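You operate a simulated robot arm through the tools that you are given. There is no shell and no other tool.

You are at the controls of a simulated two-armed robot. One attempt, no reset.

TASK
Take the lid off the jar marked "gravel" on the balance bench and lay it down there.

Only the result counts: the job must be done as asked and must still hold three seconds after the hand-in. Knocking over, shifting, dropping, spilling or breaking anything else fails it. A push-on lid holds only when it is set on centred and level and pressed home; a screw cap is set on level and turned clockwise until tight.

THE ROBOT
Two 7-joint arms with two-finger parallel grippers on one trunk, on a base that drives. Base frame: it is fixed to the floor where the robot stands at the start and does not move with it; the origin is under the middle of the robot, x ahead of it, y to its left, z up. Readings come in mm, rad, newtons and seconds.
The left shoulder is at the start at [50, 158, 1158], the right one opposite. With the tool pointing down near the work surface each hand reaches from about 240 to 660 mm from the robot's upright axis, wherever it stands, measured 20 degrees to its own side. Payload 3.91 kg a hand.
Tool frame (each hand has its own): the origin (TCP) lies between the finger pads and is the grasp point; the fingertips stand 30 mm ahead of it; z points along the fingers, y is the line along which they close. The gripper opens to 110 mm. The fingers are 20 mm wide and 10 mm thick; the gripper's body (48 by 112 mm) begins 55 mm behind the TCP.
Orientation is told as [roll, pitch, yaw] about the base's x, y, z axes, in that order, counted from this pose: with the fingers straight down and closing along the base's y, the tool's x points along the base's -x, its y along +y and its z along -z.

THE INTERFACE
- The arms move only by the tool apply_moves. It takes "left_rows", "right_rows" or both (then of equal length, played together; a hand with none holds still); each is a list that holds one entry, the list of rows, each a list of 7 numbers: the shift along the tool's x, y, z in units of 50 mm (1.0 is 50 mm), then the turn, a rotation vector about the tool's x, y, z in units of 5 degrees (1.0 is 5 degrees), then the opening in per cent of the stroke, from 0 (shut) to 100 (fully open). In form: [[[dx, dy, dz, ax, ay, az, fingers], ...]]. A call has 1 to 20 rows; each row shifts and turns the commanded pose from where the row before left it, along the tool's axes as they then stand. A call with a number of a shift or a turn outside -1 to 1 is refused whole. Rows are played at 5 a second. More than 50 mm and 0.15 rad between two rows, or a gripper value outside its range, and nothing of the call is played. Where a pose cannot be reached the arm comes as near as it can. A force on the tool above 40 N (or 10 N above the force at the start of the call, whichever is more), or a blocked arm, ends the call early, and 0.2 s more pass. Each finger travels about 153 mm/s and halts on what it meets, pressing with about 22 N; the grip force reading is that of the motor and also rises with nothing between the fingers. The clock runs only during rows and for 0.2 s after the last one: add rows that do not move to give the fingers time. The reply holds the time, the measured pose of the TCP, the force on the tool along the base axes, the opening and the grip force, in the units named above and with some noise, with the torque about the TCP (base axes, N m) and any sound that the robot's microphone picked up.
- Cameras (640 x 400 px; columns grow to the right, rows downward): "scene" is now at [128.7, -25.3, 1321.3]; the picture's right is [-0.26, -0.96, 0.00], its down [-0.33, 0.09, -0.94] and it looks along [0.91, -0.25, -0.34] (base axes); focal length 271 px, centre (320, 200). "left" rides on the left gripper at [72, -17, -103] in its tool frame; the picture's right is [0.23, 0.97, 0.00], its down [-0.76, 0.18, -0.62] and it looks along [-0.61, 0.14, 0.78] (tool axes); focal length 222 px, centre (320, 200). "right" rides on the right gripper at [73, 17, -103] in its tool frame; the picture's right is [-0.23, 0.97, 0.00], its down [-0.76, -0.18, -0.62] and it looks along [-0.61, -0.14, 0.78] (tool axes); focal length 222 px, centre (320, 200). There is no depth. A picture from a camera that has moved, and an enlarged one, comes with that camera's place and axes in the base frame and with its lens.
- snapshot(camera): a new picture of that camera. It takes no simulated time.
- slide_trunk(by): slides the trunk up (or, below 0, down) by that many mm; the arms and the scene camera ride with it, the base frame stays. It gives what a move gives, with no picture.
- roll_base(legs): drives the robot by 1 to 6 legs, each [ahead, turn to the left] in mm and rad, along the robot's own axes; the way and the turn of a leg run together, so that a leg with both is an arc; at most 1500 mm and 3.142 rad a leg. The arms and the cameras ride along, it lands a little off, and it stops where it bumps. It gives what a move gives.
- aim_head(pan, tilt): turns the head with the scene camera to pan (to the left, within 1.396 rad either way) and tilt (down, from -0.506 to 1.204), counted from straight ahead of the robot. It gives what a move gives.
- zoom(camera, box): a new picture of the part [left, top, right, bottom] of that camera's present view, enlarged. It takes no simulated time.
- close_job(): hands the job in; it is judged then, once.

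Nothing tells you exact positions but the pictures and the camera data. Unless the task says otherwise, let go and move clear before handing in.

The tools are called as a command line: name --argument value ..., lists and objects as JSON in quotes. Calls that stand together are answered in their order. apply_moves: Moves the arms, as the interface text tells. Its arguments: {"type":"object","properties":{"left_rows":{"type":"array"},"right_rows":{"type":"array"}},"required":[]} The other tools are called the same way: slide_trunk (by) slides the trunk up or down; roll_base (legs) drives the base; aim_head (pan, tilt) turns the head that bears the scene camera; snapshot (camera) takes a picture; zoom (camera, box) takes an enlarged picture of a part of a camera's view; close_job () hands the job in.

At the start:

```text
time: 0.0
left_tcp_pos: [402.1, 35.9, 1204.5]
left_tcp_rot: [0.001, -0.002, 0.002]
left_ft_force: [0.0, -0.9, 0.5]
left_moment: [-0.02, -0.01, 0.0]
left_opening: 109.8
left_finger_force: 0.1
right_tcp_pos: [333.5, -226.7, 1225.8]
right_tcp_rot: [-0.001, 0.001, -0.002]
right_ft_force: [-0.9, 0.3, 0.1]
right_moment: [0.0, -0.03, 0.01]
right_opening: 110.0
right_finger_force: 0.0
trunk travel left (down, up): [-400.0, 82.0]
robot x, y, heading: [0.3, -4.1, -0.001]
head pan, tilt: [-0.267, 0.346]
```

scene: 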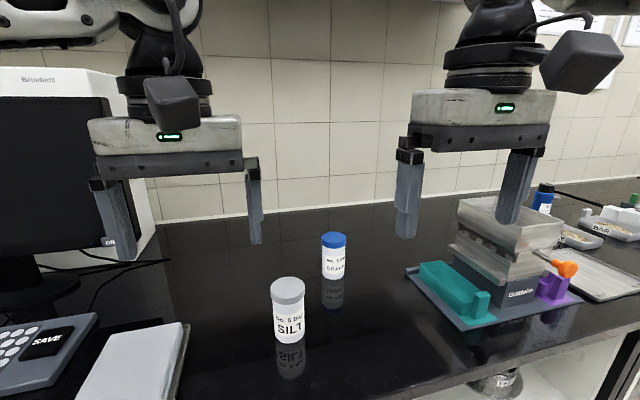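
right: 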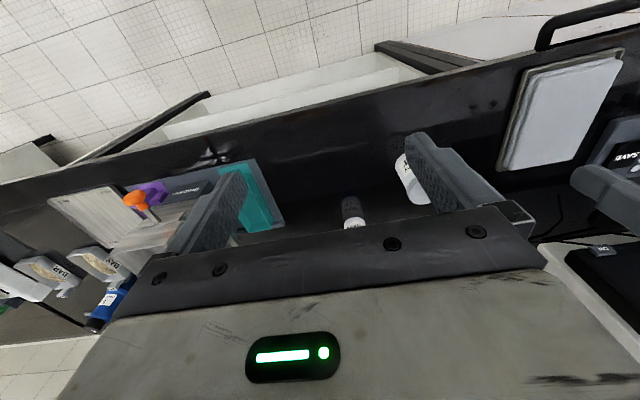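
left: 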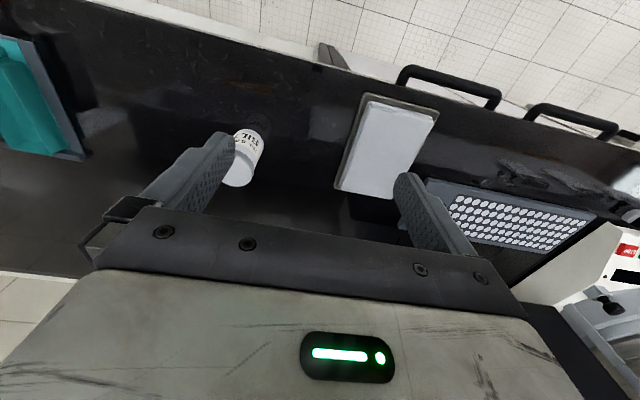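

I see two jars on a dark bench: a grey-lidded one marked "SILT" and a blue-lidded one further off. I'll zoom in to read the labels and look around for the balance bench.

zoom --camera "scene" --box '[240, 210, 400, 370]'

zoom --camera "scene" --box '[400, 160, 640, 330]'

```text
2.50 times, centred on (320, 290) of scene
camera zoom: at [128.7, -25.3, 1321.3], right [-0.26, -0.96, 0.0], down [-0.33, 0.09, -0.94], along [0.91, -0.25, -0.34], focal length 678 px, centre (320, -25)
```

zoom: 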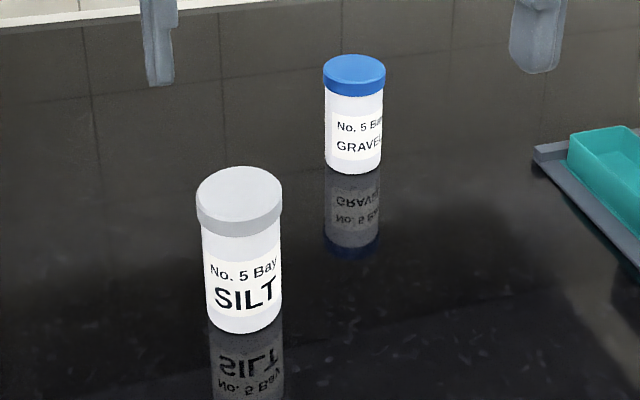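

```text
2.35 times, centred on (520, 245) of scene
camera zoom: at [128.7, -25.3, 1321.3], right [-0.26, -0.96, 0.0], down [-0.33, 0.09, -0.94], along [0.91, -0.25, -0.34], focal length 638 px, centre (-151, 94)
```

zoom: 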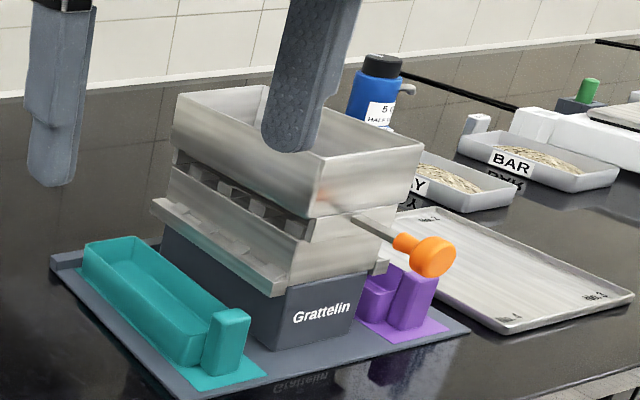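

The blue-lidded jar here reads "GRAVEL". Before touching it I'll look around to see whether this is the balance bench and whether there are other gravel jars.

aim_head --pan -1.1 --tilt 0.35

snapshot --camera "scene"

aim_head --pan 0.6 --tilt 0.35

snapshot --camera "scene"

aim_head --pan 1.39 --tilt 0.35

snapshot --camera "scene"

```text
time: 1.2
left_tcp_pos: [402.7, 33.6, 1204.9]
left_tcp_rot: [-0.001, -0.001, 0.003]
left_ft_force: [0.6, 0.2, -0.1]
left_moment: [-0.01, 0.0, 0.0]
left_opening: 109.9
left_finger_force: 0.1
right_tcp_pos: [335.9, -226.9, 1226.0]
right_tcp_rot: [0.0, 0.001, -0.002]
right_ft_force: [0.1, -0.3, 0.5]
right_moment: [-0.02, -0.01, 0.03]
right_opening: 110.1
right_finger_force: 0.1
trunk travel left (down, up): [-400.0, 82.0]
robot x, y, heading: [-4.5, -0.7, -0.001]
head pan, tilt: [-1.1, 0.351]
```

```text
taken
camera scene: at [81.2, -83.6, 1320.7], right [-0.89, -0.45, 0.0], down [-0.16, 0.31, -0.94], along [0.43, -0.84, -0.34], focal length 271 px, centre (320, 200)
```

scene: 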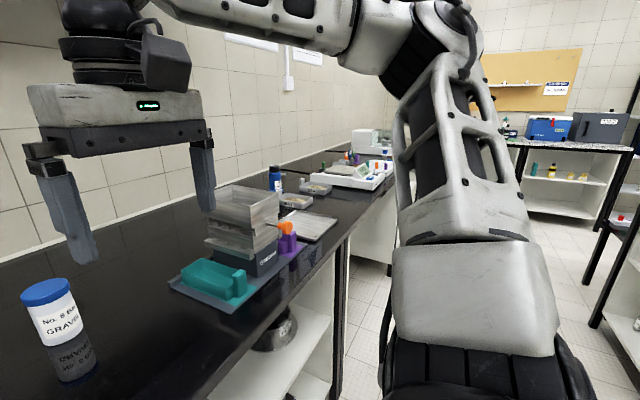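

```text
time: 2.9
left_tcp_pos: [401.7, 34.5, 1205.0]
left_tcp_rot: [-0.002, -0.002, 0.001]
left_ft_force: [-0.3, 1.0, -0.2]
left_moment: [0.0, 0.01, 0.0]
left_opening: 110.3
left_finger_force: 0.0
right_tcp_pos: [333.8, -226.0, 1228.2]
right_tcp_rot: [0.0, 0.0, -0.001]
right_ft_force: [0.4, -0.4, -0.7]
right_moment: [-0.01, 0.0, 0.04]
right_opening: 110.1
right_finger_force: 0.0
trunk travel left (down, up): [-400.0, 82.0]
robot x, y, heading: [0.5, -2.2, -0.002]
head pan, tilt: [0.6, 0.351]
```

```text
taken
camera scene: at [115.7, 51.8, 1320.7], right [0.56, -0.83, 0.0], down [-0.28, -0.19, -0.94], along [0.78, 0.53, -0.34], focal length 271 px, centre (320, 200)
```

scene: 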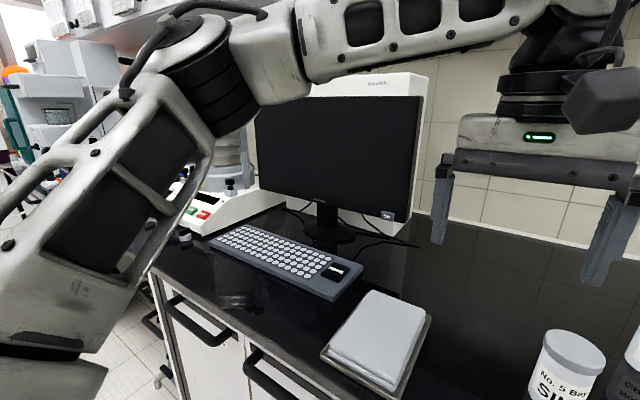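

```text
time: 4.0
left_tcp_pos: [402.7, 33.6, 1204.6]
left_tcp_rot: [-0.001, -0.001, 0.002]
left_ft_force: [0.6, 0.2, 1.2]
left_moment: [-0.04, -0.02, -0.01]
left_opening: 109.9
left_finger_force: 0.1
right_tcp_pos: [334.4, -225.5, 1226.0]
right_tcp_rot: [0.0, 0.001, -0.002]
right_ft_force: [-0.2, -0.1, -0.6]
right_moment: [0.01, 0.01, -0.01]
right_opening: 109.9
right_finger_force: 0.0
trunk travel left (down, up): [-400.0, 82.0]
robot x, y, heading: [0.3, -0.9, -0.001]
head pan, tilt: [1.389, 0.351]
```

```text
taken
camera scene: at [55.7, 90.9, 1320.7], right [0.98, -0.18, 0.0], down [-0.06, -0.34, -0.94], along [0.17, 0.92, -0.34], focal length 271 px, centre (320, 200)
```

scene: 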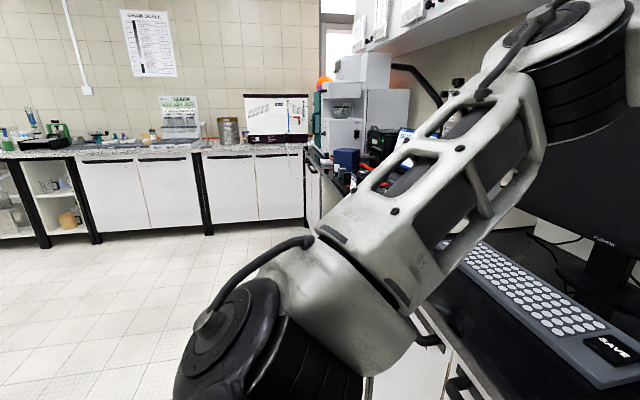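

The room holds several benches with other items. I'll zoom in on them to find a balance and any other jars.

zoom --camera "scene" --box '[0, 80, 200, 240]'

zoom --camera "scene" --box '[150, 60, 450, 220]'

aim_head --pan 0.9 --tilt 0.2

snapshot --camera "scene"

zoom --camera "scene" --box '[150, 120, 400, 330]'

aim_head --pan -0.85 --tilt 0.3

snapshot --camera "scene"

zoom --camera "scene" --box '[300, 80, 500, 240]'

aim_head --pan -1.39 --tilt 0.3

snapshot --camera "scene"

zoom --camera "scene" --box '[80, 80, 300, 240]'

```text
2.50 times, centred on (100, 160) of scene
camera zoom: at [55.7, 90.9, 1320.7], right [0.98, -0.18, 0.0], down [-0.06, -0.34, -0.94], along [0.17, 0.92, -0.34], focal length 678 px, centre (870, 300)
```

zoom: 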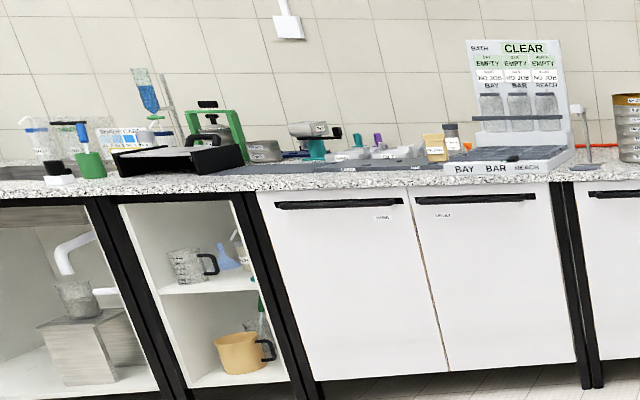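

```text
2.13 times, centred on (300, 140) of scene
camera zoom: at [55.7, 90.9, 1320.7], right [0.98, -0.18, 0.0], down [-0.06, -0.34, -0.94], along [0.17, 0.92, -0.34], focal length 578 px, centre (363, 328)
```

zoom: 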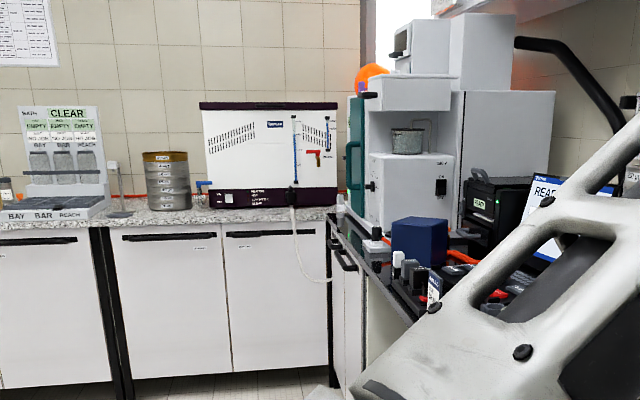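

```text
time: 5.0
left_tcp_pos: [402.6, 34.4, 1205.7]
left_tcp_rot: [0.0, 0.0, 0.002]
left_ft_force: [0.2, 0.5, 1.1]
left_moment: [-0.04, 0.0, -0.02]
left_opening: 110.2
left_finger_force: 0.1
right_tcp_pos: [334.7, -225.0, 1227.7]
right_tcp_rot: [0.0, -0.001, -0.001]
right_ft_force: [0.3, 0.1, -0.6]
right_moment: [0.01, 0.0, -0.01]
right_opening: 110.1
right_finger_force: 0.0
trunk travel left (down, up): [-400.0, 82.0]
robot x, y, heading: [4.0, -1.2, 0.003]
head pan, tilt: [0.901, 0.201]
```

```text
taken
camera scene: at [96.6, 72.4, 1334.7], right [0.78, -0.62, 0.0], down [-0.12, -0.16, -0.98], along [0.61, 0.77, -0.2], focal length 271 px, centre (320, 200)
```

scene: 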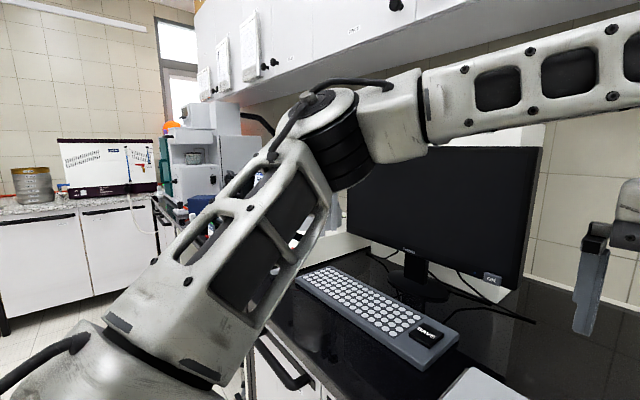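

```text
1.90 times, centred on (275, 225) of scene
camera zoom: at [96.6, 72.4, 1334.7], right [0.78, -0.62, 0.0], down [-0.12, -0.16, -0.98], along [0.61, 0.77, -0.2], focal length 516 px, centre (406, 152)
```

zoom: 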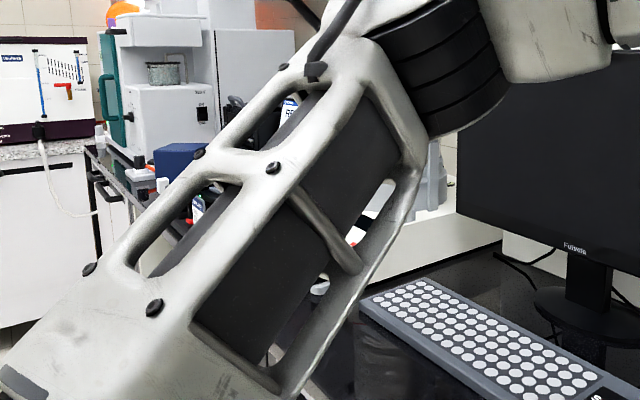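

```text
time: 6.7
left_tcp_pos: [402.4, 33.1, 1206.2]
left_tcp_rot: [0.0, -0.003, 0.003]
left_ft_force: [0.8, 0.4, 0.9]
left_moment: [0.0, 0.0, 0.04]
left_opening: 109.9
left_finger_force: 0.0
right_tcp_pos: [334.2, -225.2, 1227.2]
right_tcp_rot: [0.0, -0.001, -0.003]
right_ft_force: [0.1, 0.2, -0.3]
right_moment: [0.0, 0.01, 0.01]
right_opening: 110.1
right_finger_force: 0.1
trunk travel left (down, up): [-400.0, 82.0]
robot x, y, heading: [-4.0, 2.8, 0.002]
head pan, tilt: [-0.85, 0.3]
```

```text
taken
camera scene: at [100.5, -70.8, 1325.5], right [-0.75, -0.66, 0.0], down [-0.2, 0.22, -0.96], along [0.63, -0.72, -0.3], focal length 271 px, centre (320, 200)
```

scene: 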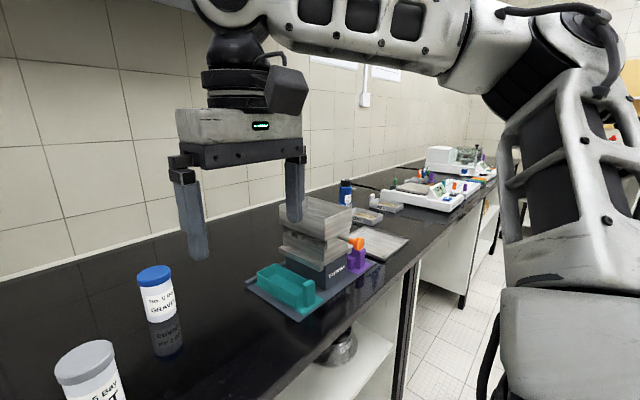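

```text
2.50 times, centred on (400, 160) of scene
camera zoom: at [100.5, -70.8, 1325.5], right [-0.75, -0.66, 0.0], down [-0.2, 0.22, -0.96], along [0.63, -0.72, -0.3], focal length 678 px, centre (120, 300)
```

zoom: 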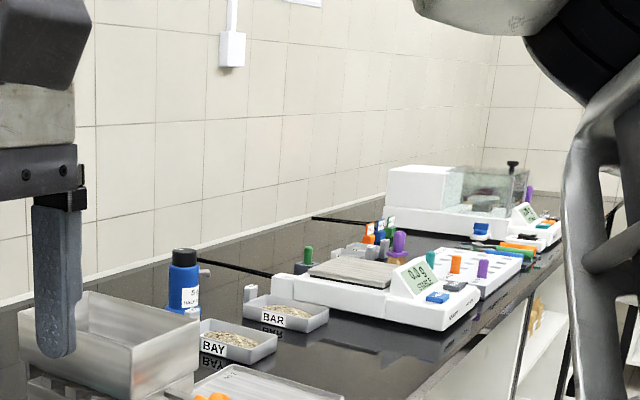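

```text
time: 7.7
left_tcp_pos: [402.4, 33.1, 1204.6]
left_tcp_rot: [0.0, -0.003, 0.0]
left_ft_force: [-0.6, -0.8, -0.6]
left_moment: [-0.02, -0.01, 0.0]
left_opening: 109.8
left_finger_force: 0.2
right_tcp_pos: [334.2, -227.6, 1227.7]
right_tcp_rot: [0.0, -0.001, -0.002]
right_ft_force: [-0.6, -0.2, 0.0]
right_moment: [0.0, 0.02, 0.0]
right_opening: 110.0
right_finger_force: 0.1
trunk travel left (down, up): [-400.0, 82.0]
robot x, y, heading: [-0.4, 0.6, -0.004]
head pan, tilt: [-1.389, 0.3]
```

```text
taken
camera scene: at [55.7, -92.5, 1325.5], right [-0.98, -0.18, 0.0], down [-0.05, 0.29, -0.96], along [0.17, -0.94, -0.3], focal length 271 px, centre (320, 200)
```

scene: 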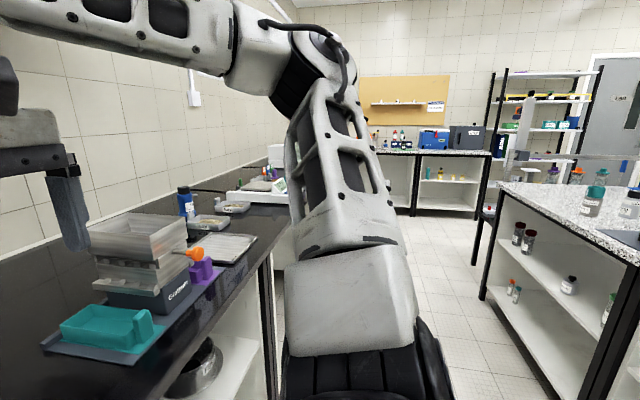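

```text
2.50 times, centred on (190, 160) of scene
camera zoom: at [55.7, -92.5, 1325.5], right [-0.98, -0.18, 0.0], down [-0.05, 0.29, -0.96], along [0.17, -0.94, -0.3], focal length 678 px, centre (645, 300)
```

zoom: 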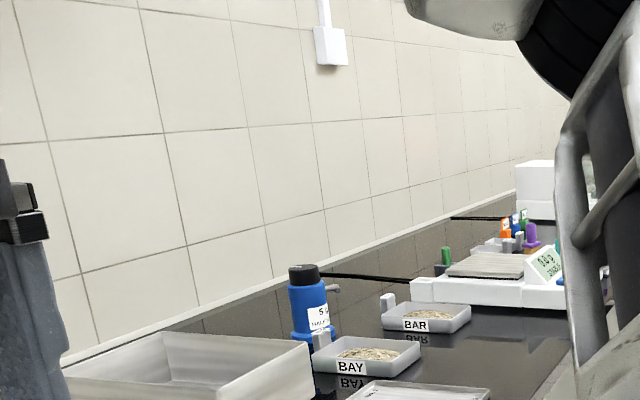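

The long black bench in front of me carries on to the right towards the balances, and the GRAVEL jar stands on it. I'll check the other benches for any second gravel jar before I commit.

zoom --camera "scene" --box '[360, 100, 500, 200]'

zoom --camera "scene" --box '[480, 100, 640, 260]'

aim_head --pan -0.75 --tilt 0.2

zoom --camera "scene" --box '[400, 120, 500, 190]'

zoom --camera "scene" --box '[300, 120, 560, 300]'

zoom --camera "right" --box '[0, 0, 640, 400]'

zoom --camera "left" --box '[380, 0, 640, 330]'

```text
4.00 times, centred on (430, 150) of scene
camera zoom: at [55.7, -92.5, 1325.5], right [-0.98, -0.18, 0.0], down [-0.05, 0.29, -0.96], along [0.17, -0.94, -0.3], focal length 1084 px, centre (-120, 400)
```

zoom: 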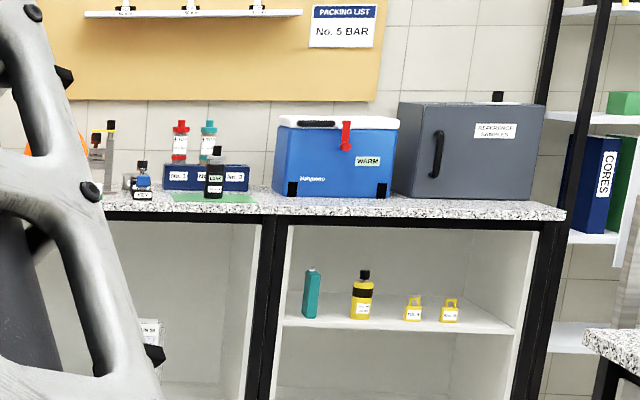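

```text
2.50 times, centred on (560, 180) of scene
camera zoom: at [55.7, -92.5, 1325.5], right [-0.98, -0.18, 0.0], down [-0.05, 0.29, -0.96], along [0.17, -0.94, -0.3], focal length 678 px, centre (-280, 250)
```

zoom: 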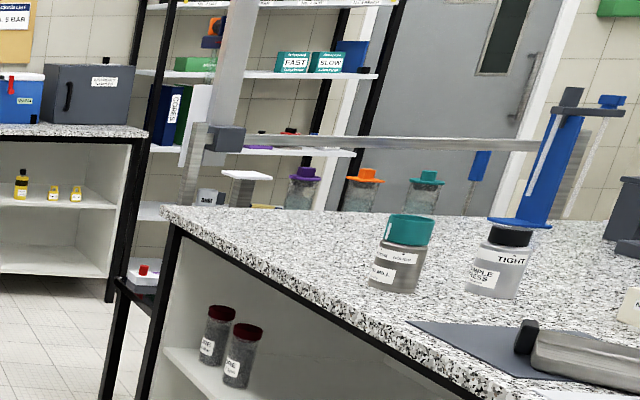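

```text
time: 8.7
left_tcp_pos: [402.1, 33.3, 1204.2]
left_tcp_rot: [0.0, 0.0, 0.003]
left_ft_force: [0.2, 0.6, 0.1]
left_moment: [0.01, -0.01, 0.0]
left_opening: 110.0
left_finger_force: 0.0
right_tcp_pos: [333.8, -226.3, 1227.6]
right_tcp_rot: [0.001, -0.002, -0.002]
right_ft_force: [0.0, 0.8, 0.2]
right_moment: [0.0, 0.01, 0.03]
right_opening: 110.1
right_finger_force: 0.1
trunk travel left (down, up): [-400.0, 82.0]
robot x, y, heading: [-2.1, -1.8, 0.004]
head pan, tilt: [-0.75, 0.201]
```

```text
5.71 times, centred on (450, 155) of scene
camera zoom: at [106.9, -64.3, 1334.7], right [-0.68, -0.73, 0.0], down [-0.15, 0.14, -0.98], along [0.72, -0.67, -0.2], focal length 1549 px, centre (-423, 457)
```

zoom: 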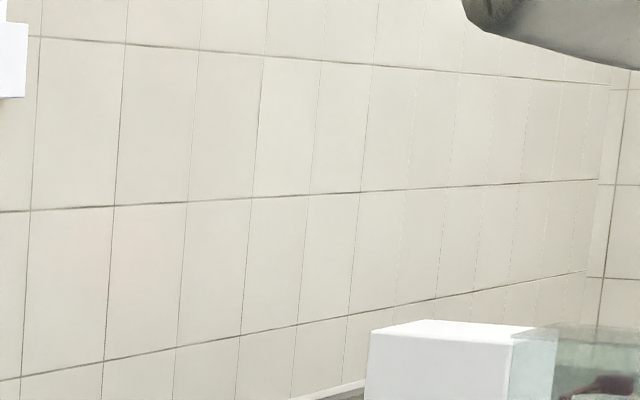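

```text
2.22 times, centred on (430, 210) of scene
camera zoom: at [106.9, -64.3, 1334.7], right [-0.68, -0.73, 0.0], down [-0.15, 0.14, -0.98], along [0.72, -0.67, -0.2], focal length 602 px, centre (76, 178)
```

zoom: 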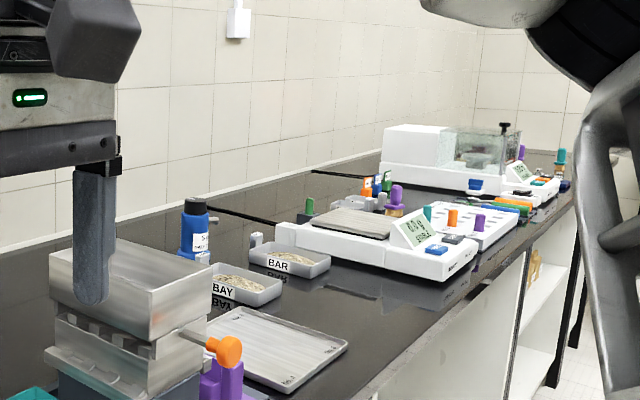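

```text
1.00 times, centred on (320, 200) of right (not enlarged: the box is as wide or as high as the picture)
camera zoom: at [262.5, -209.6, 1330.5], right [0.23, 0.97, 0.0], down [0.76, -0.18, 0.62], along [0.61, -0.14, -0.78], focal length 222 px, centre (320, 200)
```

zoom: 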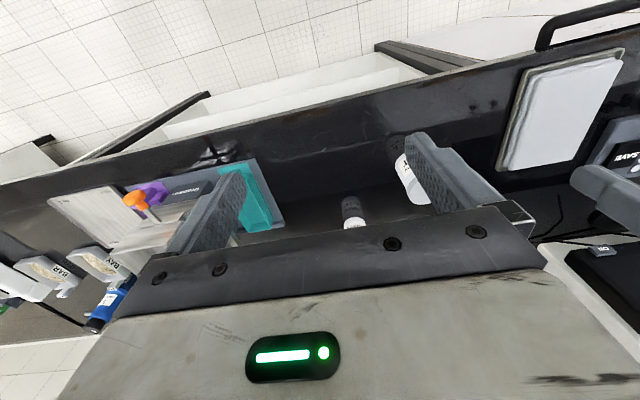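

```text
1.21 times, centred on (510, 165) of left
camera zoom: at [329.0, 16.4, 1308.4], right [-0.23, 0.97, 0.0], down [0.76, 0.18, 0.62], along [0.61, 0.14, -0.78], focal length 269 px, centre (90, 242)
```

zoom: 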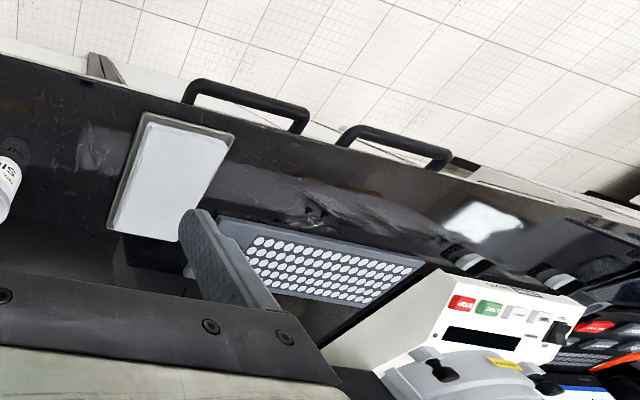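

The balances stand on this same black bench, and the GRAVEL jar (blue lid) is on it at roughly x 690, y -215, with the bench top near z 890. That is out of reach from here, so I'll look down at the bench edge and base to see how far I can drive in.

aim_head --pan -0.3 --tilt 1.2

snapshot --camera "scene"

aim_head --pan -0.3 --tilt 0.6

snapshot --camera "scene"

zoom --camera "scene" --box '[240, 100, 400, 200]'

```text
time: 10.0
left_tcp_pos: [402.4, 34.8, 1205.5]
left_tcp_rot: [0.002, -0.001, 0.001]
left_ft_force: [-0.5, -0.3, 0.2]
left_moment: [0.03, -0.01, -0.02]
left_opening: 110.0
left_finger_force: 0.0
right_tcp_pos: [334.0, -226.3, 1226.3]
right_tcp_rot: [-0.001, -0.001, -0.003]
right_ft_force: [-0.8, 0.7, 1.0]
right_moment: [0.01, 0.0, 0.01]
right_opening: 110.2
right_finger_force: 0.1
trunk travel left (down, up): [-400.0, 82.0]
robot x, y, heading: [5.1, -0.1, -0.002]
head pan, tilt: [-0.3, 1.201]
```

```text
taken
camera scene: at [92.2, -17.3, 1253.4], right [-0.3, -0.96, 0.0], down [-0.89, 0.28, -0.36], along [0.35, -0.11, -0.93], focal length 271 px, centre (320, 200)
```

scene: 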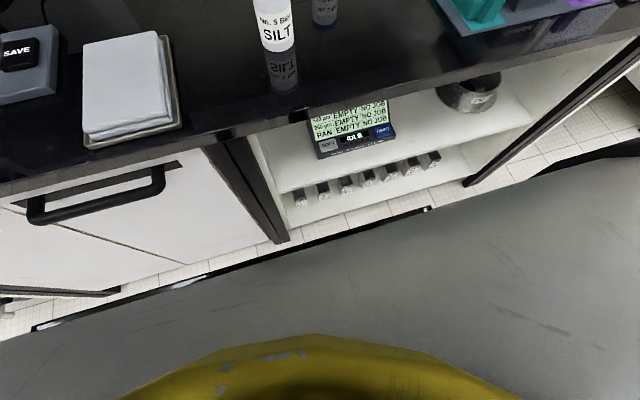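

```text
time: 11.0
left_tcp_pos: [403.5, 33.7, 1205.4]
left_tcp_rot: [0.0, -0.001, 0.001]
left_ft_force: [0.7, -1.2, 0.1]
left_moment: [0.0, 0.0, -0.01]
left_opening: 109.7
left_finger_force: 0.0
right_tcp_pos: [334.7, -226.3, 1226.5]
right_tcp_rot: [0.002, 0.001, -0.002]
right_ft_force: [-0.4, 1.1, -1.0]
right_moment: [0.03, -0.01, 0.02]
right_opening: 110.0
right_finger_force: 0.0
trunk travel left (down, up): [-400.0, 82.0]
robot x, y, heading: [-0.5, -0.3, 0.005]
head pan, tilt: [-0.3, 0.6]
```

```text
taken
camera scene: at [123.2, -26.8, 1297.9], right [-0.3, -0.96, 0.0], down [-0.54, 0.17, -0.82], along [0.79, -0.24, -0.57], focal length 271 px, centre (320, 200)
```

scene: 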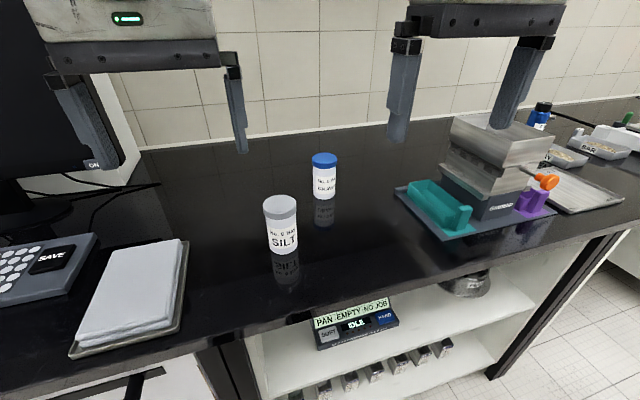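

```text
4.00 times, centred on (320, 150) of scene
camera zoom: at [123.2, -26.8, 1297.9], right [-0.3, -0.96, 0.0], down [-0.54, 0.17, -0.82], along [0.79, -0.24, -0.57], focal length 1084 px, centre (320, 400)
```

zoom: 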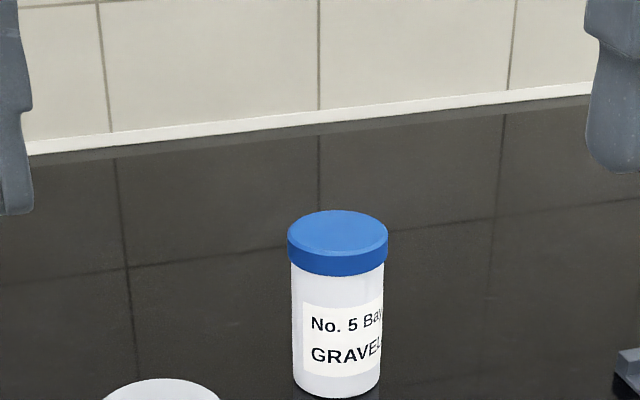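

I make the jars roughly GRAVEL (692,-216) and SILT (534,-77), with the bench edge near x 400. I'll tilt the right hand back so its camera shows the robot's base and how much room there is in front of it.

apply_moves --right_rows '[[[0, 0, 0, 0, 1, 0, 100], [0, 0, 0, 0, 1, 0, 100], [0, 0, 0, 0, 1, 0, 100], [0, 0, 0, 0, 1, 0, 100], [0, 0, 0, 0, 1, 0, 100], [0, 0, 0, 0, 1, 0, 100], [0, 0, 0, 0, 1, 0, 100], [0, 0, 0, 0, 1, 0, 100], [0, 0, 0, 0, 1, 0, 100], [0, 0, 0, 0, 0, 0, 100]]]'

snapshot --camera "right"

```text
time: 13.2
left_tcp_pos: [401.8, 33.5, 1205.6]
left_tcp_rot: [0.0, -0.001, 0.003]
left_ft_force: [-0.2, 0.2, 0.3]
left_moment: [0.02, -0.01, 0.0]
left_opening: 110.0
left_finger_force: 0.1
right_tcp_pos: [308.7, -219.2, 1187.7]
right_tcp_rot: [0.002, 0.786, -0.002]
right_ft_force: [-0.1, 0.7, -0.3]
right_moment: [0.0, 0.0, -0.02]
right_opening: 110.2
right_finger_force: 0.1
right hand out of reach, approached as far as the arm can: row 7, 8, 9
trunk travel left (down, up): [-400.0, 82.0]
robot x, y, heading: [0.9, 0.8, 0.001]
head pan, tilt: [-0.3, 0.6]
```

```text
taken
camera right: at [330.2, -203.5, 1312.4], right [0.16, 0.97, -0.16], down [0.98, -0.18, -0.1], along [-0.12, -0.14, -0.98], focal length 222 px, centre (320, 200)
```

right: 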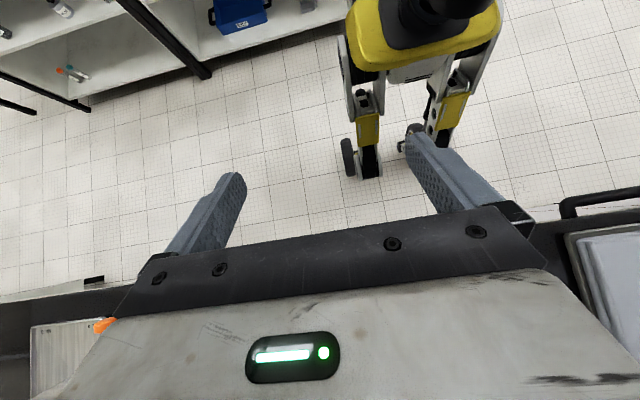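

The base turns out to be slim, with its wheels near x 80 and about 250 mm or more of free room before the bench. I'll straighten the right hand, then turn to face the jar and drive about 180 mm closer.

apply_moves --right_rows '[[[0, 0, 0, 0, -1, 0, 100], [0, 0, 0, 0, -1, 0, 100], [0, 0, 0, 0, -1, 0, 100], [0, 0, 0, 0, -1, 0, 100], [0, 0, 0, 0, -1, 0, 100], [0, 0, 0, 0, -1, 0, 100], [0, 0, 0, 0, -1, 0, 100], [0, 0, 0, 0, -1, 0, 100], [0, 0, 0, 0, -1, 0, 100], [0, 0, 0, 0, 0, 0, 100]]]'

roll_base --legs '[[0, -0.3], [90, 0]]'

snapshot --camera "scene"

```text
time: 15.4
left_tcp_pos: [402.7, 33.2, 1205.4]
left_tcp_rot: [0.001, 0.0, 0.001]
left_ft_force: [-0.5, 0.3, 0.0]
left_moment: [-0.02, -0.02, 0.01]
left_opening: 109.9
left_finger_force: 0.1
right_tcp_pos: [308.4, -220.0, 1187.5]
right_tcp_rot: [0.0, -0.001, -0.001]
right_ft_force: [-0.7, -0.6, -0.1]
right_moment: [0.02, 0.0, -0.01]
right_opening: 110.0
right_finger_force: 0.1
trunk travel left (down, up): [-400.0, 82.0]
robot x, y, heading: [1.4, -1.1, -0.002]
head pan, tilt: [-0.3, 0.6]
```

```text
time: 17.5
left_tcp_pos: [479.7, -114.5, 1205.7]
left_tcp_rot: [0.001, 0.0, -0.302]
left_ft_force: [-0.2, 1.5, 0.0]
left_moment: [0.0, 0.05, 0.01]
left_opening: 110.0
left_finger_force: 0.0
right_tcp_pos: [314.2, -328.9, 1188.2]
right_tcp_rot: [-0.001, 0.0, -0.307]
right_ft_force: [0.6, -0.1, 0.5]
right_moment: [-0.02, 0.01, 0.02]
right_opening: 110.0
right_finger_force: 0.0
trunk travel left (down, up): [-400.0, 82.0]
robot x, y, heading: [86.8, -27.1, -0.301]
head pan, tilt: [-0.3, 0.6]
```

```text
taken
camera scene: at [195.9, -89.7, 1297.9], right [-0.57, -0.82, 0.0], down [-0.47, 0.32, -0.82], along [0.68, -0.47, -0.57], focal length 271 px, centre (320, 200)
```

scene: 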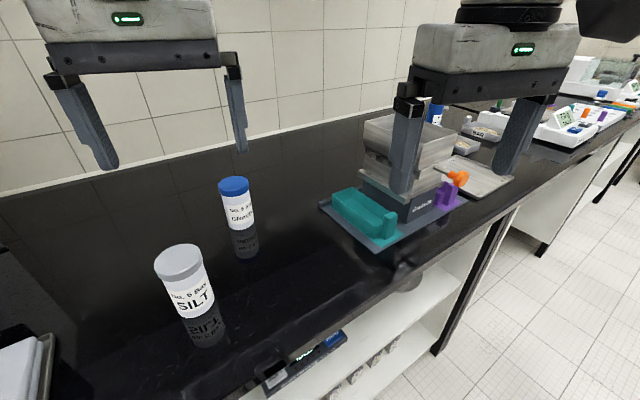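

The drive went cleanly. I'll go another 90 mm and point the head straight at the jar.

roll_base --legs '[[90, 0]]'

aim_head --pan 0.0 --tilt 0.6

snapshot --camera "scene"

snapshot --camera "left"

snapshot --camera "right"

```text
time: 18.8
left_tcp_pos: [520.9, -130.9, 1204.2]
left_tcp_rot: [-0.001, -0.001, -0.306]
left_ft_force: [0.0, 0.0, 0.4]
left_moment: [0.01, -0.01, 0.02]
left_opening: 110.1
left_finger_force: 0.1
right_tcp_pos: [353.7, -345.8, 1188.3]
right_tcp_rot: [0.001, -0.003, -0.308]
right_ft_force: [0.5, -0.2, 1.4]
right_moment: [0.0, -0.04, 0.03]
right_opening: 109.9
right_finger_force: 0.1
trunk travel left (down, up): [-400.0, 82.0]
robot x, y, heading: [123.3, -56.3, -0.302]
head pan, tilt: [-0.3, 0.6]
stopped in leg 1: the robot was blocked; the commanded pose is now the measured one
```

```text
time: 19.6
left_tcp_pos: [519.8, -132.9, 1205.0]
left_tcp_rot: [0.0, -0.003, -0.306]
left_ft_force: [-0.4, -0.2, -0.7]
left_moment: [0.0, -0.02, 0.0]
left_opening: 110.0
left_finger_force: 0.0
right_tcp_pos: [352.4, -345.6, 1187.9]
right_tcp_rot: [0.002, 0.0, -0.309]
right_ft_force: [0.5, 0.2, -0.2]
right_moment: [-0.03, -0.03, -0.01]
right_opening: 110.0
right_finger_force: 0.1
trunk travel left (down, up): [-400.0, 82.0]
robot x, y, heading: [121.6, -57.1, -0.306]
head pan, tilt: [0.0, 0.6]
```

```text
taken
camera scene: at [243.6, -95.0, 1298.0], right [-0.3, -0.95, 0.0], down [-0.54, 0.17, -0.83], along [0.79, -0.25, -0.56], focal length 271 px, centre (320, 200)
```

scene: 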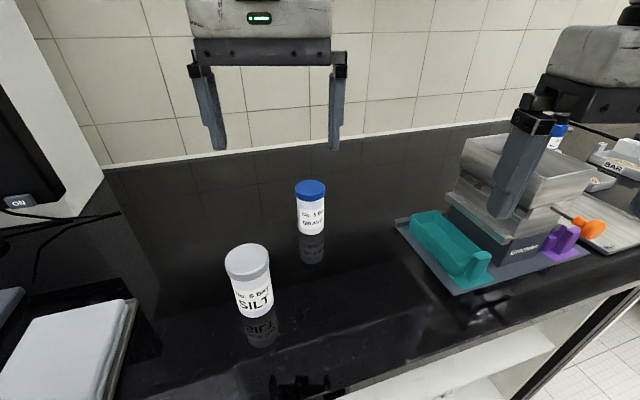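

```text
taken
camera left: at [444.7, -126.9, 1308.6], right [0.08, 1.0, 0.0], down [0.78, -0.06, 0.62], along [0.62, -0.05, -0.78], focal length 222 px, centre (320, 200)
```

left: 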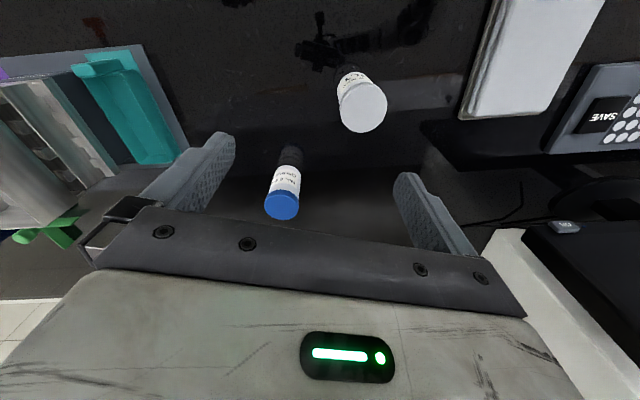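

```text
taken
camera right: at [290.1, -307.9, 1291.7], right [0.51, 0.86, 0.0], down [0.67, -0.4, 0.62], along [0.54, -0.32, -0.78], focal length 222 px, centre (320, 200)
```

right: 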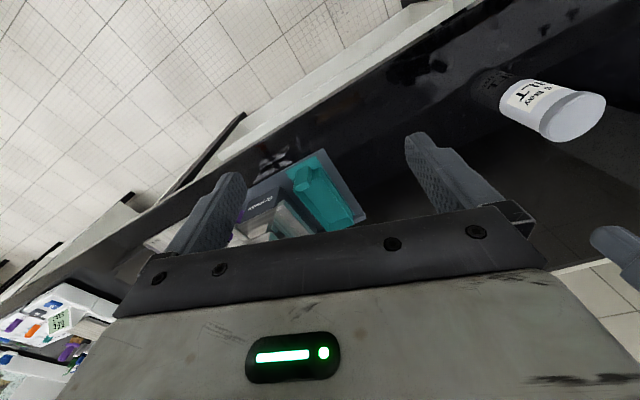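

The base stopped against something about 45 mm into the move, leaving the robot at (122,-57); both jars still stand. I'll zoom in from both cameras to fix the jar's position.

zoom --camera "scene" --box '[260, 165, 360, 265]'

zoom --camera "left" --box '[230, 130, 350, 230]'

zoom --camera "scene" --box '[200, 225, 300, 325]'

```text
4.00 times, centred on (310, 215) of scene
camera zoom: at [243.6, -95.0, 1298.0], right [-0.3, -0.95, 0.0], down [-0.54, 0.17, -0.83], along [0.79, -0.25, -0.56], focal length 1084 px, centre (360, 140)
```

zoom: 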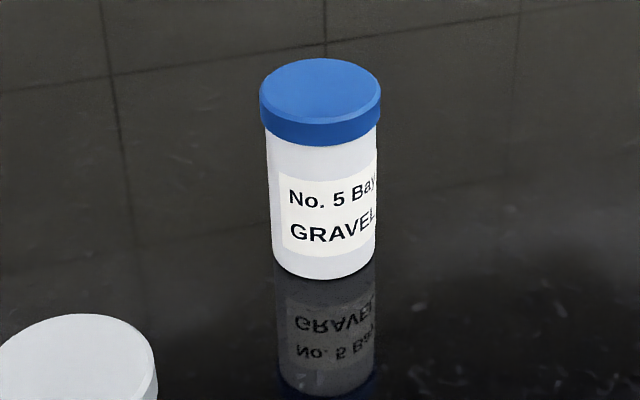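

```text
4.00 times, centred on (290, 180) of left
camera zoom: at [444.7, -126.9, 1308.6], right [0.08, 1.0, 0.0], down [0.78, -0.06, 0.62], along [0.62, -0.05, -0.78], focal length 888 px, centre (440, 280)
```

zoom: 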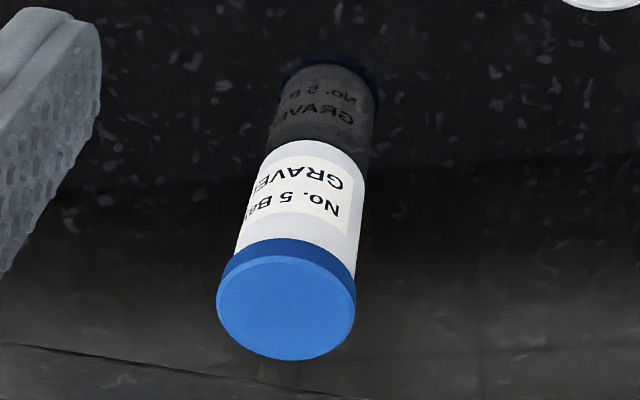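

```text
4.00 times, centred on (250, 275) of scene
camera zoom: at [243.6, -95.0, 1298.0], right [-0.3, -0.95, 0.0], down [-0.54, 0.17, -0.83], along [0.79, -0.25, -0.56], focal length 1084 px, centre (600, -100)
```

zoom: 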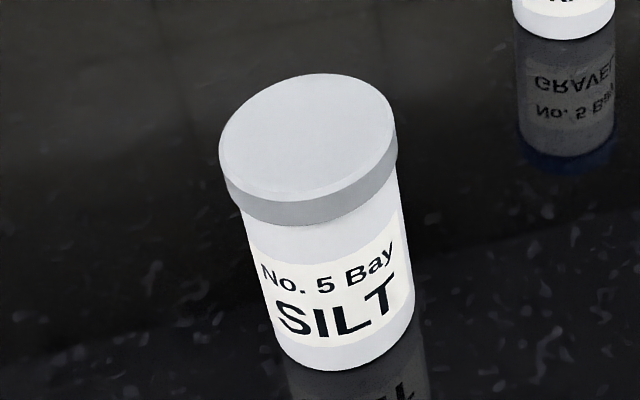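

Triangulating, the lid top is at about (695,-216,1009), the lid is 61 mm wide and 17 mm high, and the bench top is near z 904. First I'll check that the left hand can get above the lid, staying well clear of it.

apply_moves --left_rows '[[[-0.64, -0.09, 0.43, 0, 0, 0, 100], [-0.64, -0.09, 0.43, 0, 0, 0, 100], [-0.64, -0.09, 0.43, 0, 0, 0, 100], [-0.64, -0.09, 0.43, 0, 0, 0, 100], [-0.64, -0.09, 0.43, 0, 0, 0, 100], [-0.64, -0.09, 0.43, 0, 0, 0, 100], [0, 0, 0, 0, 0, 0, 100]]]'

snapshot --camera "left"

snapshot --camera "scene"

```text
time: 21.2
left_tcp_pos: [691.8, -208.7, 1073.7]
left_tcp_rot: [0.0, -0.001, -0.307]
left_ft_force: [-0.6, 0.3, -0.5]
left_moment: [0.0, 0.04, 0.01]
left_opening: 110.0
left_finger_force: 0.1
left hand out of reach, approached as far as the arm can: row 6
right_tcp_pos: [353.8, -346.1, 1188.4]
right_tcp_rot: [0.0, 0.0, -0.31]
right_ft_force: [0.1, 0.5, 0.1]
right_moment: [-0.02, 0.02, -0.01]
right_opening: 109.9
right_finger_force: 0.0
trunk travel left (down, up): [-400.0, 82.0]
robot x, y, heading: [120.6, -59.8, -0.303]
head pan, tilt: [0.0, 0.6]
```

```text
taken
camera left: at [615.9, -204.2, 1176.8], right [0.08, 1.0, 0.0], down [0.78, -0.06, 0.62], along [0.62, -0.05, -0.78], focal length 222 px, centre (320, 200)
```

left: 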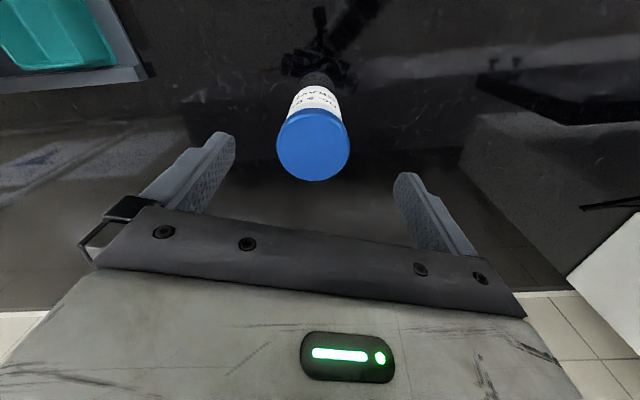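

```text
taken
camera scene: at [243.5, -95.0, 1298.0], right [-0.3, -0.95, 0.0], down [-0.54, 0.17, -0.83], along [0.79, -0.25, -0.56], focal length 271 px, centre (320, 200)
```

scene: 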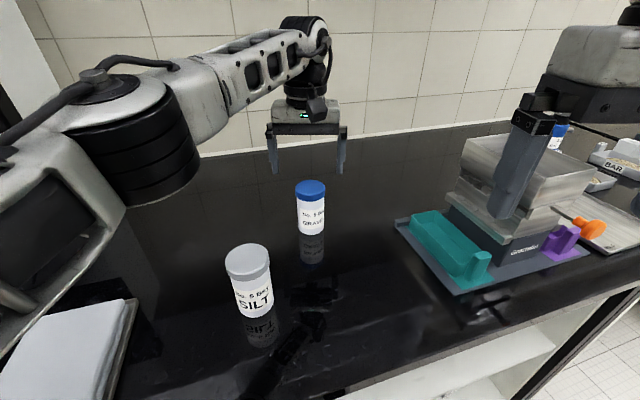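

The left hand gets only just short of the jar from here, with no margin. I'll tilt the right hand back once more to see what the base ran into.

apply_moves --right_rows '[[[0, 0, 0, 0, 1, 0, 100], [0, 0, 0, 0, 1, 0, 100], [0, 0, 0, 0, 1, 0, 100], [0, 0, 0, 0, 1, 0, 100], [0, 0, 0, 0, 1, 0, 100], [0, 0, 0, 0, 1, 0, 100], [0, 0, 0, 0, 1, 0, 100], [0, 0, 0, 0, 1, 0, 100], [0, 0, 0, 0, 0, 0, 100]]]'

snapshot --camera "right"

```text
time: 23.2
left_tcp_pos: [691.0, -208.7, 1073.7]
left_tcp_rot: [0.001, -0.002, -0.305]
left_ft_force: [-0.2, -0.3, -0.6]
left_moment: [0.02, -0.03, -0.02]
left_opening: 110.0
left_finger_force: 0.1
right_tcp_pos: [353.8, -345.4, 1187.2]
right_tcp_rot: [0.001, 0.699, -0.307]
right_ft_force: [0.1, 0.2, 0.6]
right_moment: [0.02, 0.01, -0.02]
right_opening: 109.8
right_finger_force: 0.0
trunk travel left (down, up): [-400.0, 82.0]
robot x, y, heading: [120.5, -54.8, -0.305]
head pan, tilt: [0.0, 0.6]
```

```text
taken
camera right: at [369.7, -333.2, 1313.5], right [0.46, 0.88, -0.15], down [0.88, -0.47, -0.01], along [-0.08, -0.12, -0.99], focal length 222 px, centre (320, 200)
```

right: 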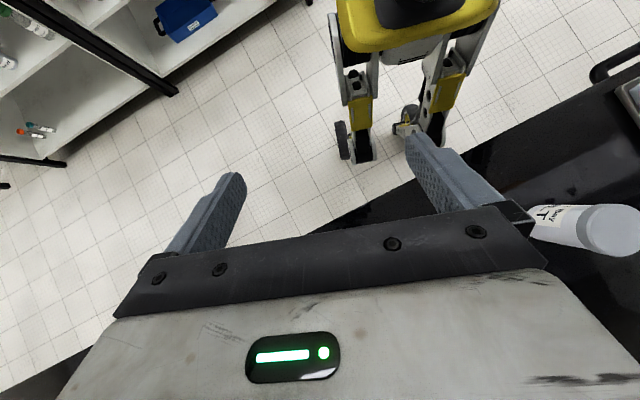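

The base looks slim in the picture, so its blocking outline must be larger than it appears. Instead of pushing on, I'll draw both hands back up, back off a touch and turn further right to bring the left shoulder nearer the jar.

apply_moves --left_rows '[[[0.6, 0.09, -0.43, 0, 0, 0, 100], [0.6, 0.09, -0.43, 0, 0, 0, 100], [0.6, 0.09, -0.43, 0, 0, 0, 100], [0.6, 0.09, -0.43, 0, 0, 0, 100], [0, 0, 0, 0, 0, 0, 100], [0, 0, 0, 0, 0, 0, 100], [0, 0, 0, 0, 0, 0, 100], [0, 0, 0, 0, 0, 0, 100], [0, 0, 0, 0, 0, 0, 100]]]' --right_rows '[[[0, 0, 0, 0, -1, 0, 100], [0, 0, 0, 0, -1, 0, 100], [0, 0, 0, 0, -1, 0, 100], [0, 0, 0, 0, -1, 0, 100], [0, 0, 0, 0, -1, 0, 100], [0, 0, 0, 0, -1, 0, 100], [0, 0, 0, 0, -1, 0, 100], [0, 0, 0, 0, -1, 0, 100], [0, 0, 0, 0, 0, 0, 100]]]'

roll_base --legs '[[-30, 0], [0, -0.2]]'

```text
time: 25.2
left_tcp_pos: [581.2, -155.7, 1162.9]
left_tcp_rot: [0.0, -0.002, -0.306]
left_ft_force: [-0.2, -0.1, -0.8]
left_moment: [-0.01, 0.0, 0.0]
left_opening: 110.0
left_finger_force: 0.2
right_tcp_pos: [354.1, -344.7, 1187.3]
right_tcp_rot: [0.001, -0.001, -0.309]
right_ft_force: [-0.2, 0.1, 0.0]
right_moment: [0.01, 0.02, 0.02]
right_opening: 110.0
right_finger_force: 0.0
trunk travel left (down, up): [-400.0, 82.0]
robot x, y, heading: [119.9, -55.6, -0.306]
head pan, tilt: [0.0, 0.6]
```

```text
time: 26.8
left_tcp_pos: [523.3, -237.8, 1162.4]
left_tcp_rot: [0.0, -0.001, -0.51]
left_ft_force: [-0.3, -0.4, 0.3]
left_moment: [0.01, -0.01, 0.01]
left_opening: 109.9
left_finger_force: 0.0
right_tcp_pos: [262.7, -377.3, 1187.8]
right_tcp_rot: [0.001, -0.001, -0.513]
right_ft_force: [0.3, -0.1, -0.2]
right_moment: [0.01, -0.03, 0.01]
right_opening: 109.8
right_finger_force: 0.0
trunk travel left (down, up): [-400.0, 82.0]
robot x, y, heading: [92.0, -44.4, -0.508]
head pan, tilt: [0.0, 0.6]
```

The turn went through. I'll inch forward along the new heading.

roll_base --legs '[[60, 0]]'

aim_head --pan 0.2 --tilt 0.6

snapshot --camera "scene"

```text
time: 27.7
left_tcp_pos: [559.5, -258.4, 1161.6]
left_tcp_rot: [0.0, -0.003, -0.509]
left_ft_force: [0.1, -0.5, 0.8]
left_moment: [0.0, -0.05, -0.01]
left_opening: 110.0
left_finger_force: 0.1
right_tcp_pos: [298.6, -397.8, 1188.1]
right_tcp_rot: [0.001, -0.001, -0.516]
right_ft_force: [-0.7, -0.2, -1.1]
right_moment: [0.0, -0.03, -0.03]
right_opening: 109.9
right_finger_force: 0.0
trunk travel left (down, up): [-400.0, 82.0]
robot x, y, heading: [128.4, -75.5, -0.506]
head pan, tilt: [0.0, 0.6]
```

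```text
time: 28.4
left_tcp_pos: [560.9, -259.9, 1162.8]
left_tcp_rot: [0.0, -0.003, -0.51]
left_ft_force: [0.1, 0.5, 0.2]
left_moment: [0.0, -0.01, 0.01]
left_opening: 109.7
left_finger_force: 0.0
right_tcp_pos: [299.7, -399.2, 1188.0]
right_tcp_rot: [0.001, 0.0, -0.514]
right_ft_force: [0.6, -0.6, 0.2]
right_moment: [0.03, 0.01, 0.01]
right_opening: 109.9
right_finger_force: 0.0
trunk travel left (down, up): [-400.0, 82.0]
robot x, y, heading: [125.1, -74.5, -0.507]
head pan, tilt: [0.201, 0.6]
```

```text
taken
camera scene: at [246.2, -120.9, 1298.0], right [-0.3, -0.95, 0.0], down [-0.54, 0.17, -0.83], along [0.79, -0.25, -0.56], focal length 271 px, centre (320, 200)
```

scene: 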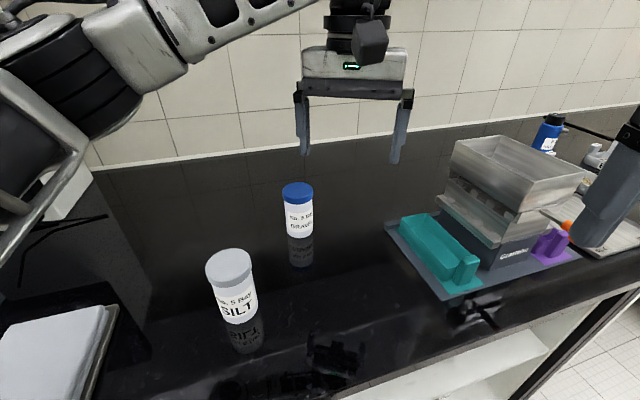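

The left shoulder is now about 516 mm from the jar, which is a comfortable reach. I'll park the left hand to the left and square both hands to the base axes.

apply_moves --left_rows '[[[0.39, 0.7, -0.08, 0, 0, 0, 100], [0.39, 0.7, -0.08, 0, 0, 0, 100], [0.39, 0.7, -0.08, 0, 0, 0, 100], [0.39, 0.7, -0.08, 0, 0, 0, 100], [0.39, 0.7, -0.08, 0, 0, 0, 100], [0, 0, 0, 0, 0, -0.974, 100], [0, 0, 0, 0, 0, -0.974, 100], [0, 0, 0, 0, 0, -0.974, 100], [0, 0, 0, 0, 0, -0.974, 100], [0, 0, 0, 0, 0, -0.974, 100], [0, 0, 0, 0, 0, -0.974, 100], [0, 0, 0, 0, 0, 0, 100]]]' --right_rows '[[[0, 0, 0, 0, 0, 0, 100], [0, 0, 0, 0, 0, 0, 100], [0, 0, 0, 0, 0, 0, 100], [0, 0, 0, 0, 0, 0, 100], [0, 0, 0, 0, 0, 0, 100], [0, 0, 0, 0, 0, -0.982, 100], [0, 0, 0, 0, 0, -0.982, 100], [0, 0, 0, 0, 0, -0.982, 100], [0, 0, 0, 0, 0, -0.982, 100], [0, 0, 0, 0, 0, -0.982, 100], [0, 0, 0, 0, 0, -0.982, 100], [0, 0, 0, 0, 0, 0, 100]]]'

```text
time: 31.1
left_tcp_pos: [563.2, -58.0, 1183.8]
left_tcp_rot: [0.0, -0.002, 0.002]
left_ft_force: [0.6, -0.6, -0.8]
left_moment: [0.01, 0.01, 0.0]
left_opening: 109.7
left_finger_force: 0.1
right_tcp_pos: [299.5, -397.8, 1186.9]
right_tcp_rot: [-0.001, 0.001, 0.0]
right_ft_force: [-0.4, 0.0, 0.5]
right_moment: [0.02, -0.02, -0.01]
right_opening: 109.9
right_finger_force: 0.0
trunk travel left (down, up): [-400.0, 82.0]
robot x, y, heading: [125.7, -71.6, -0.506]
head pan, tilt: [0.201, 0.6]
```

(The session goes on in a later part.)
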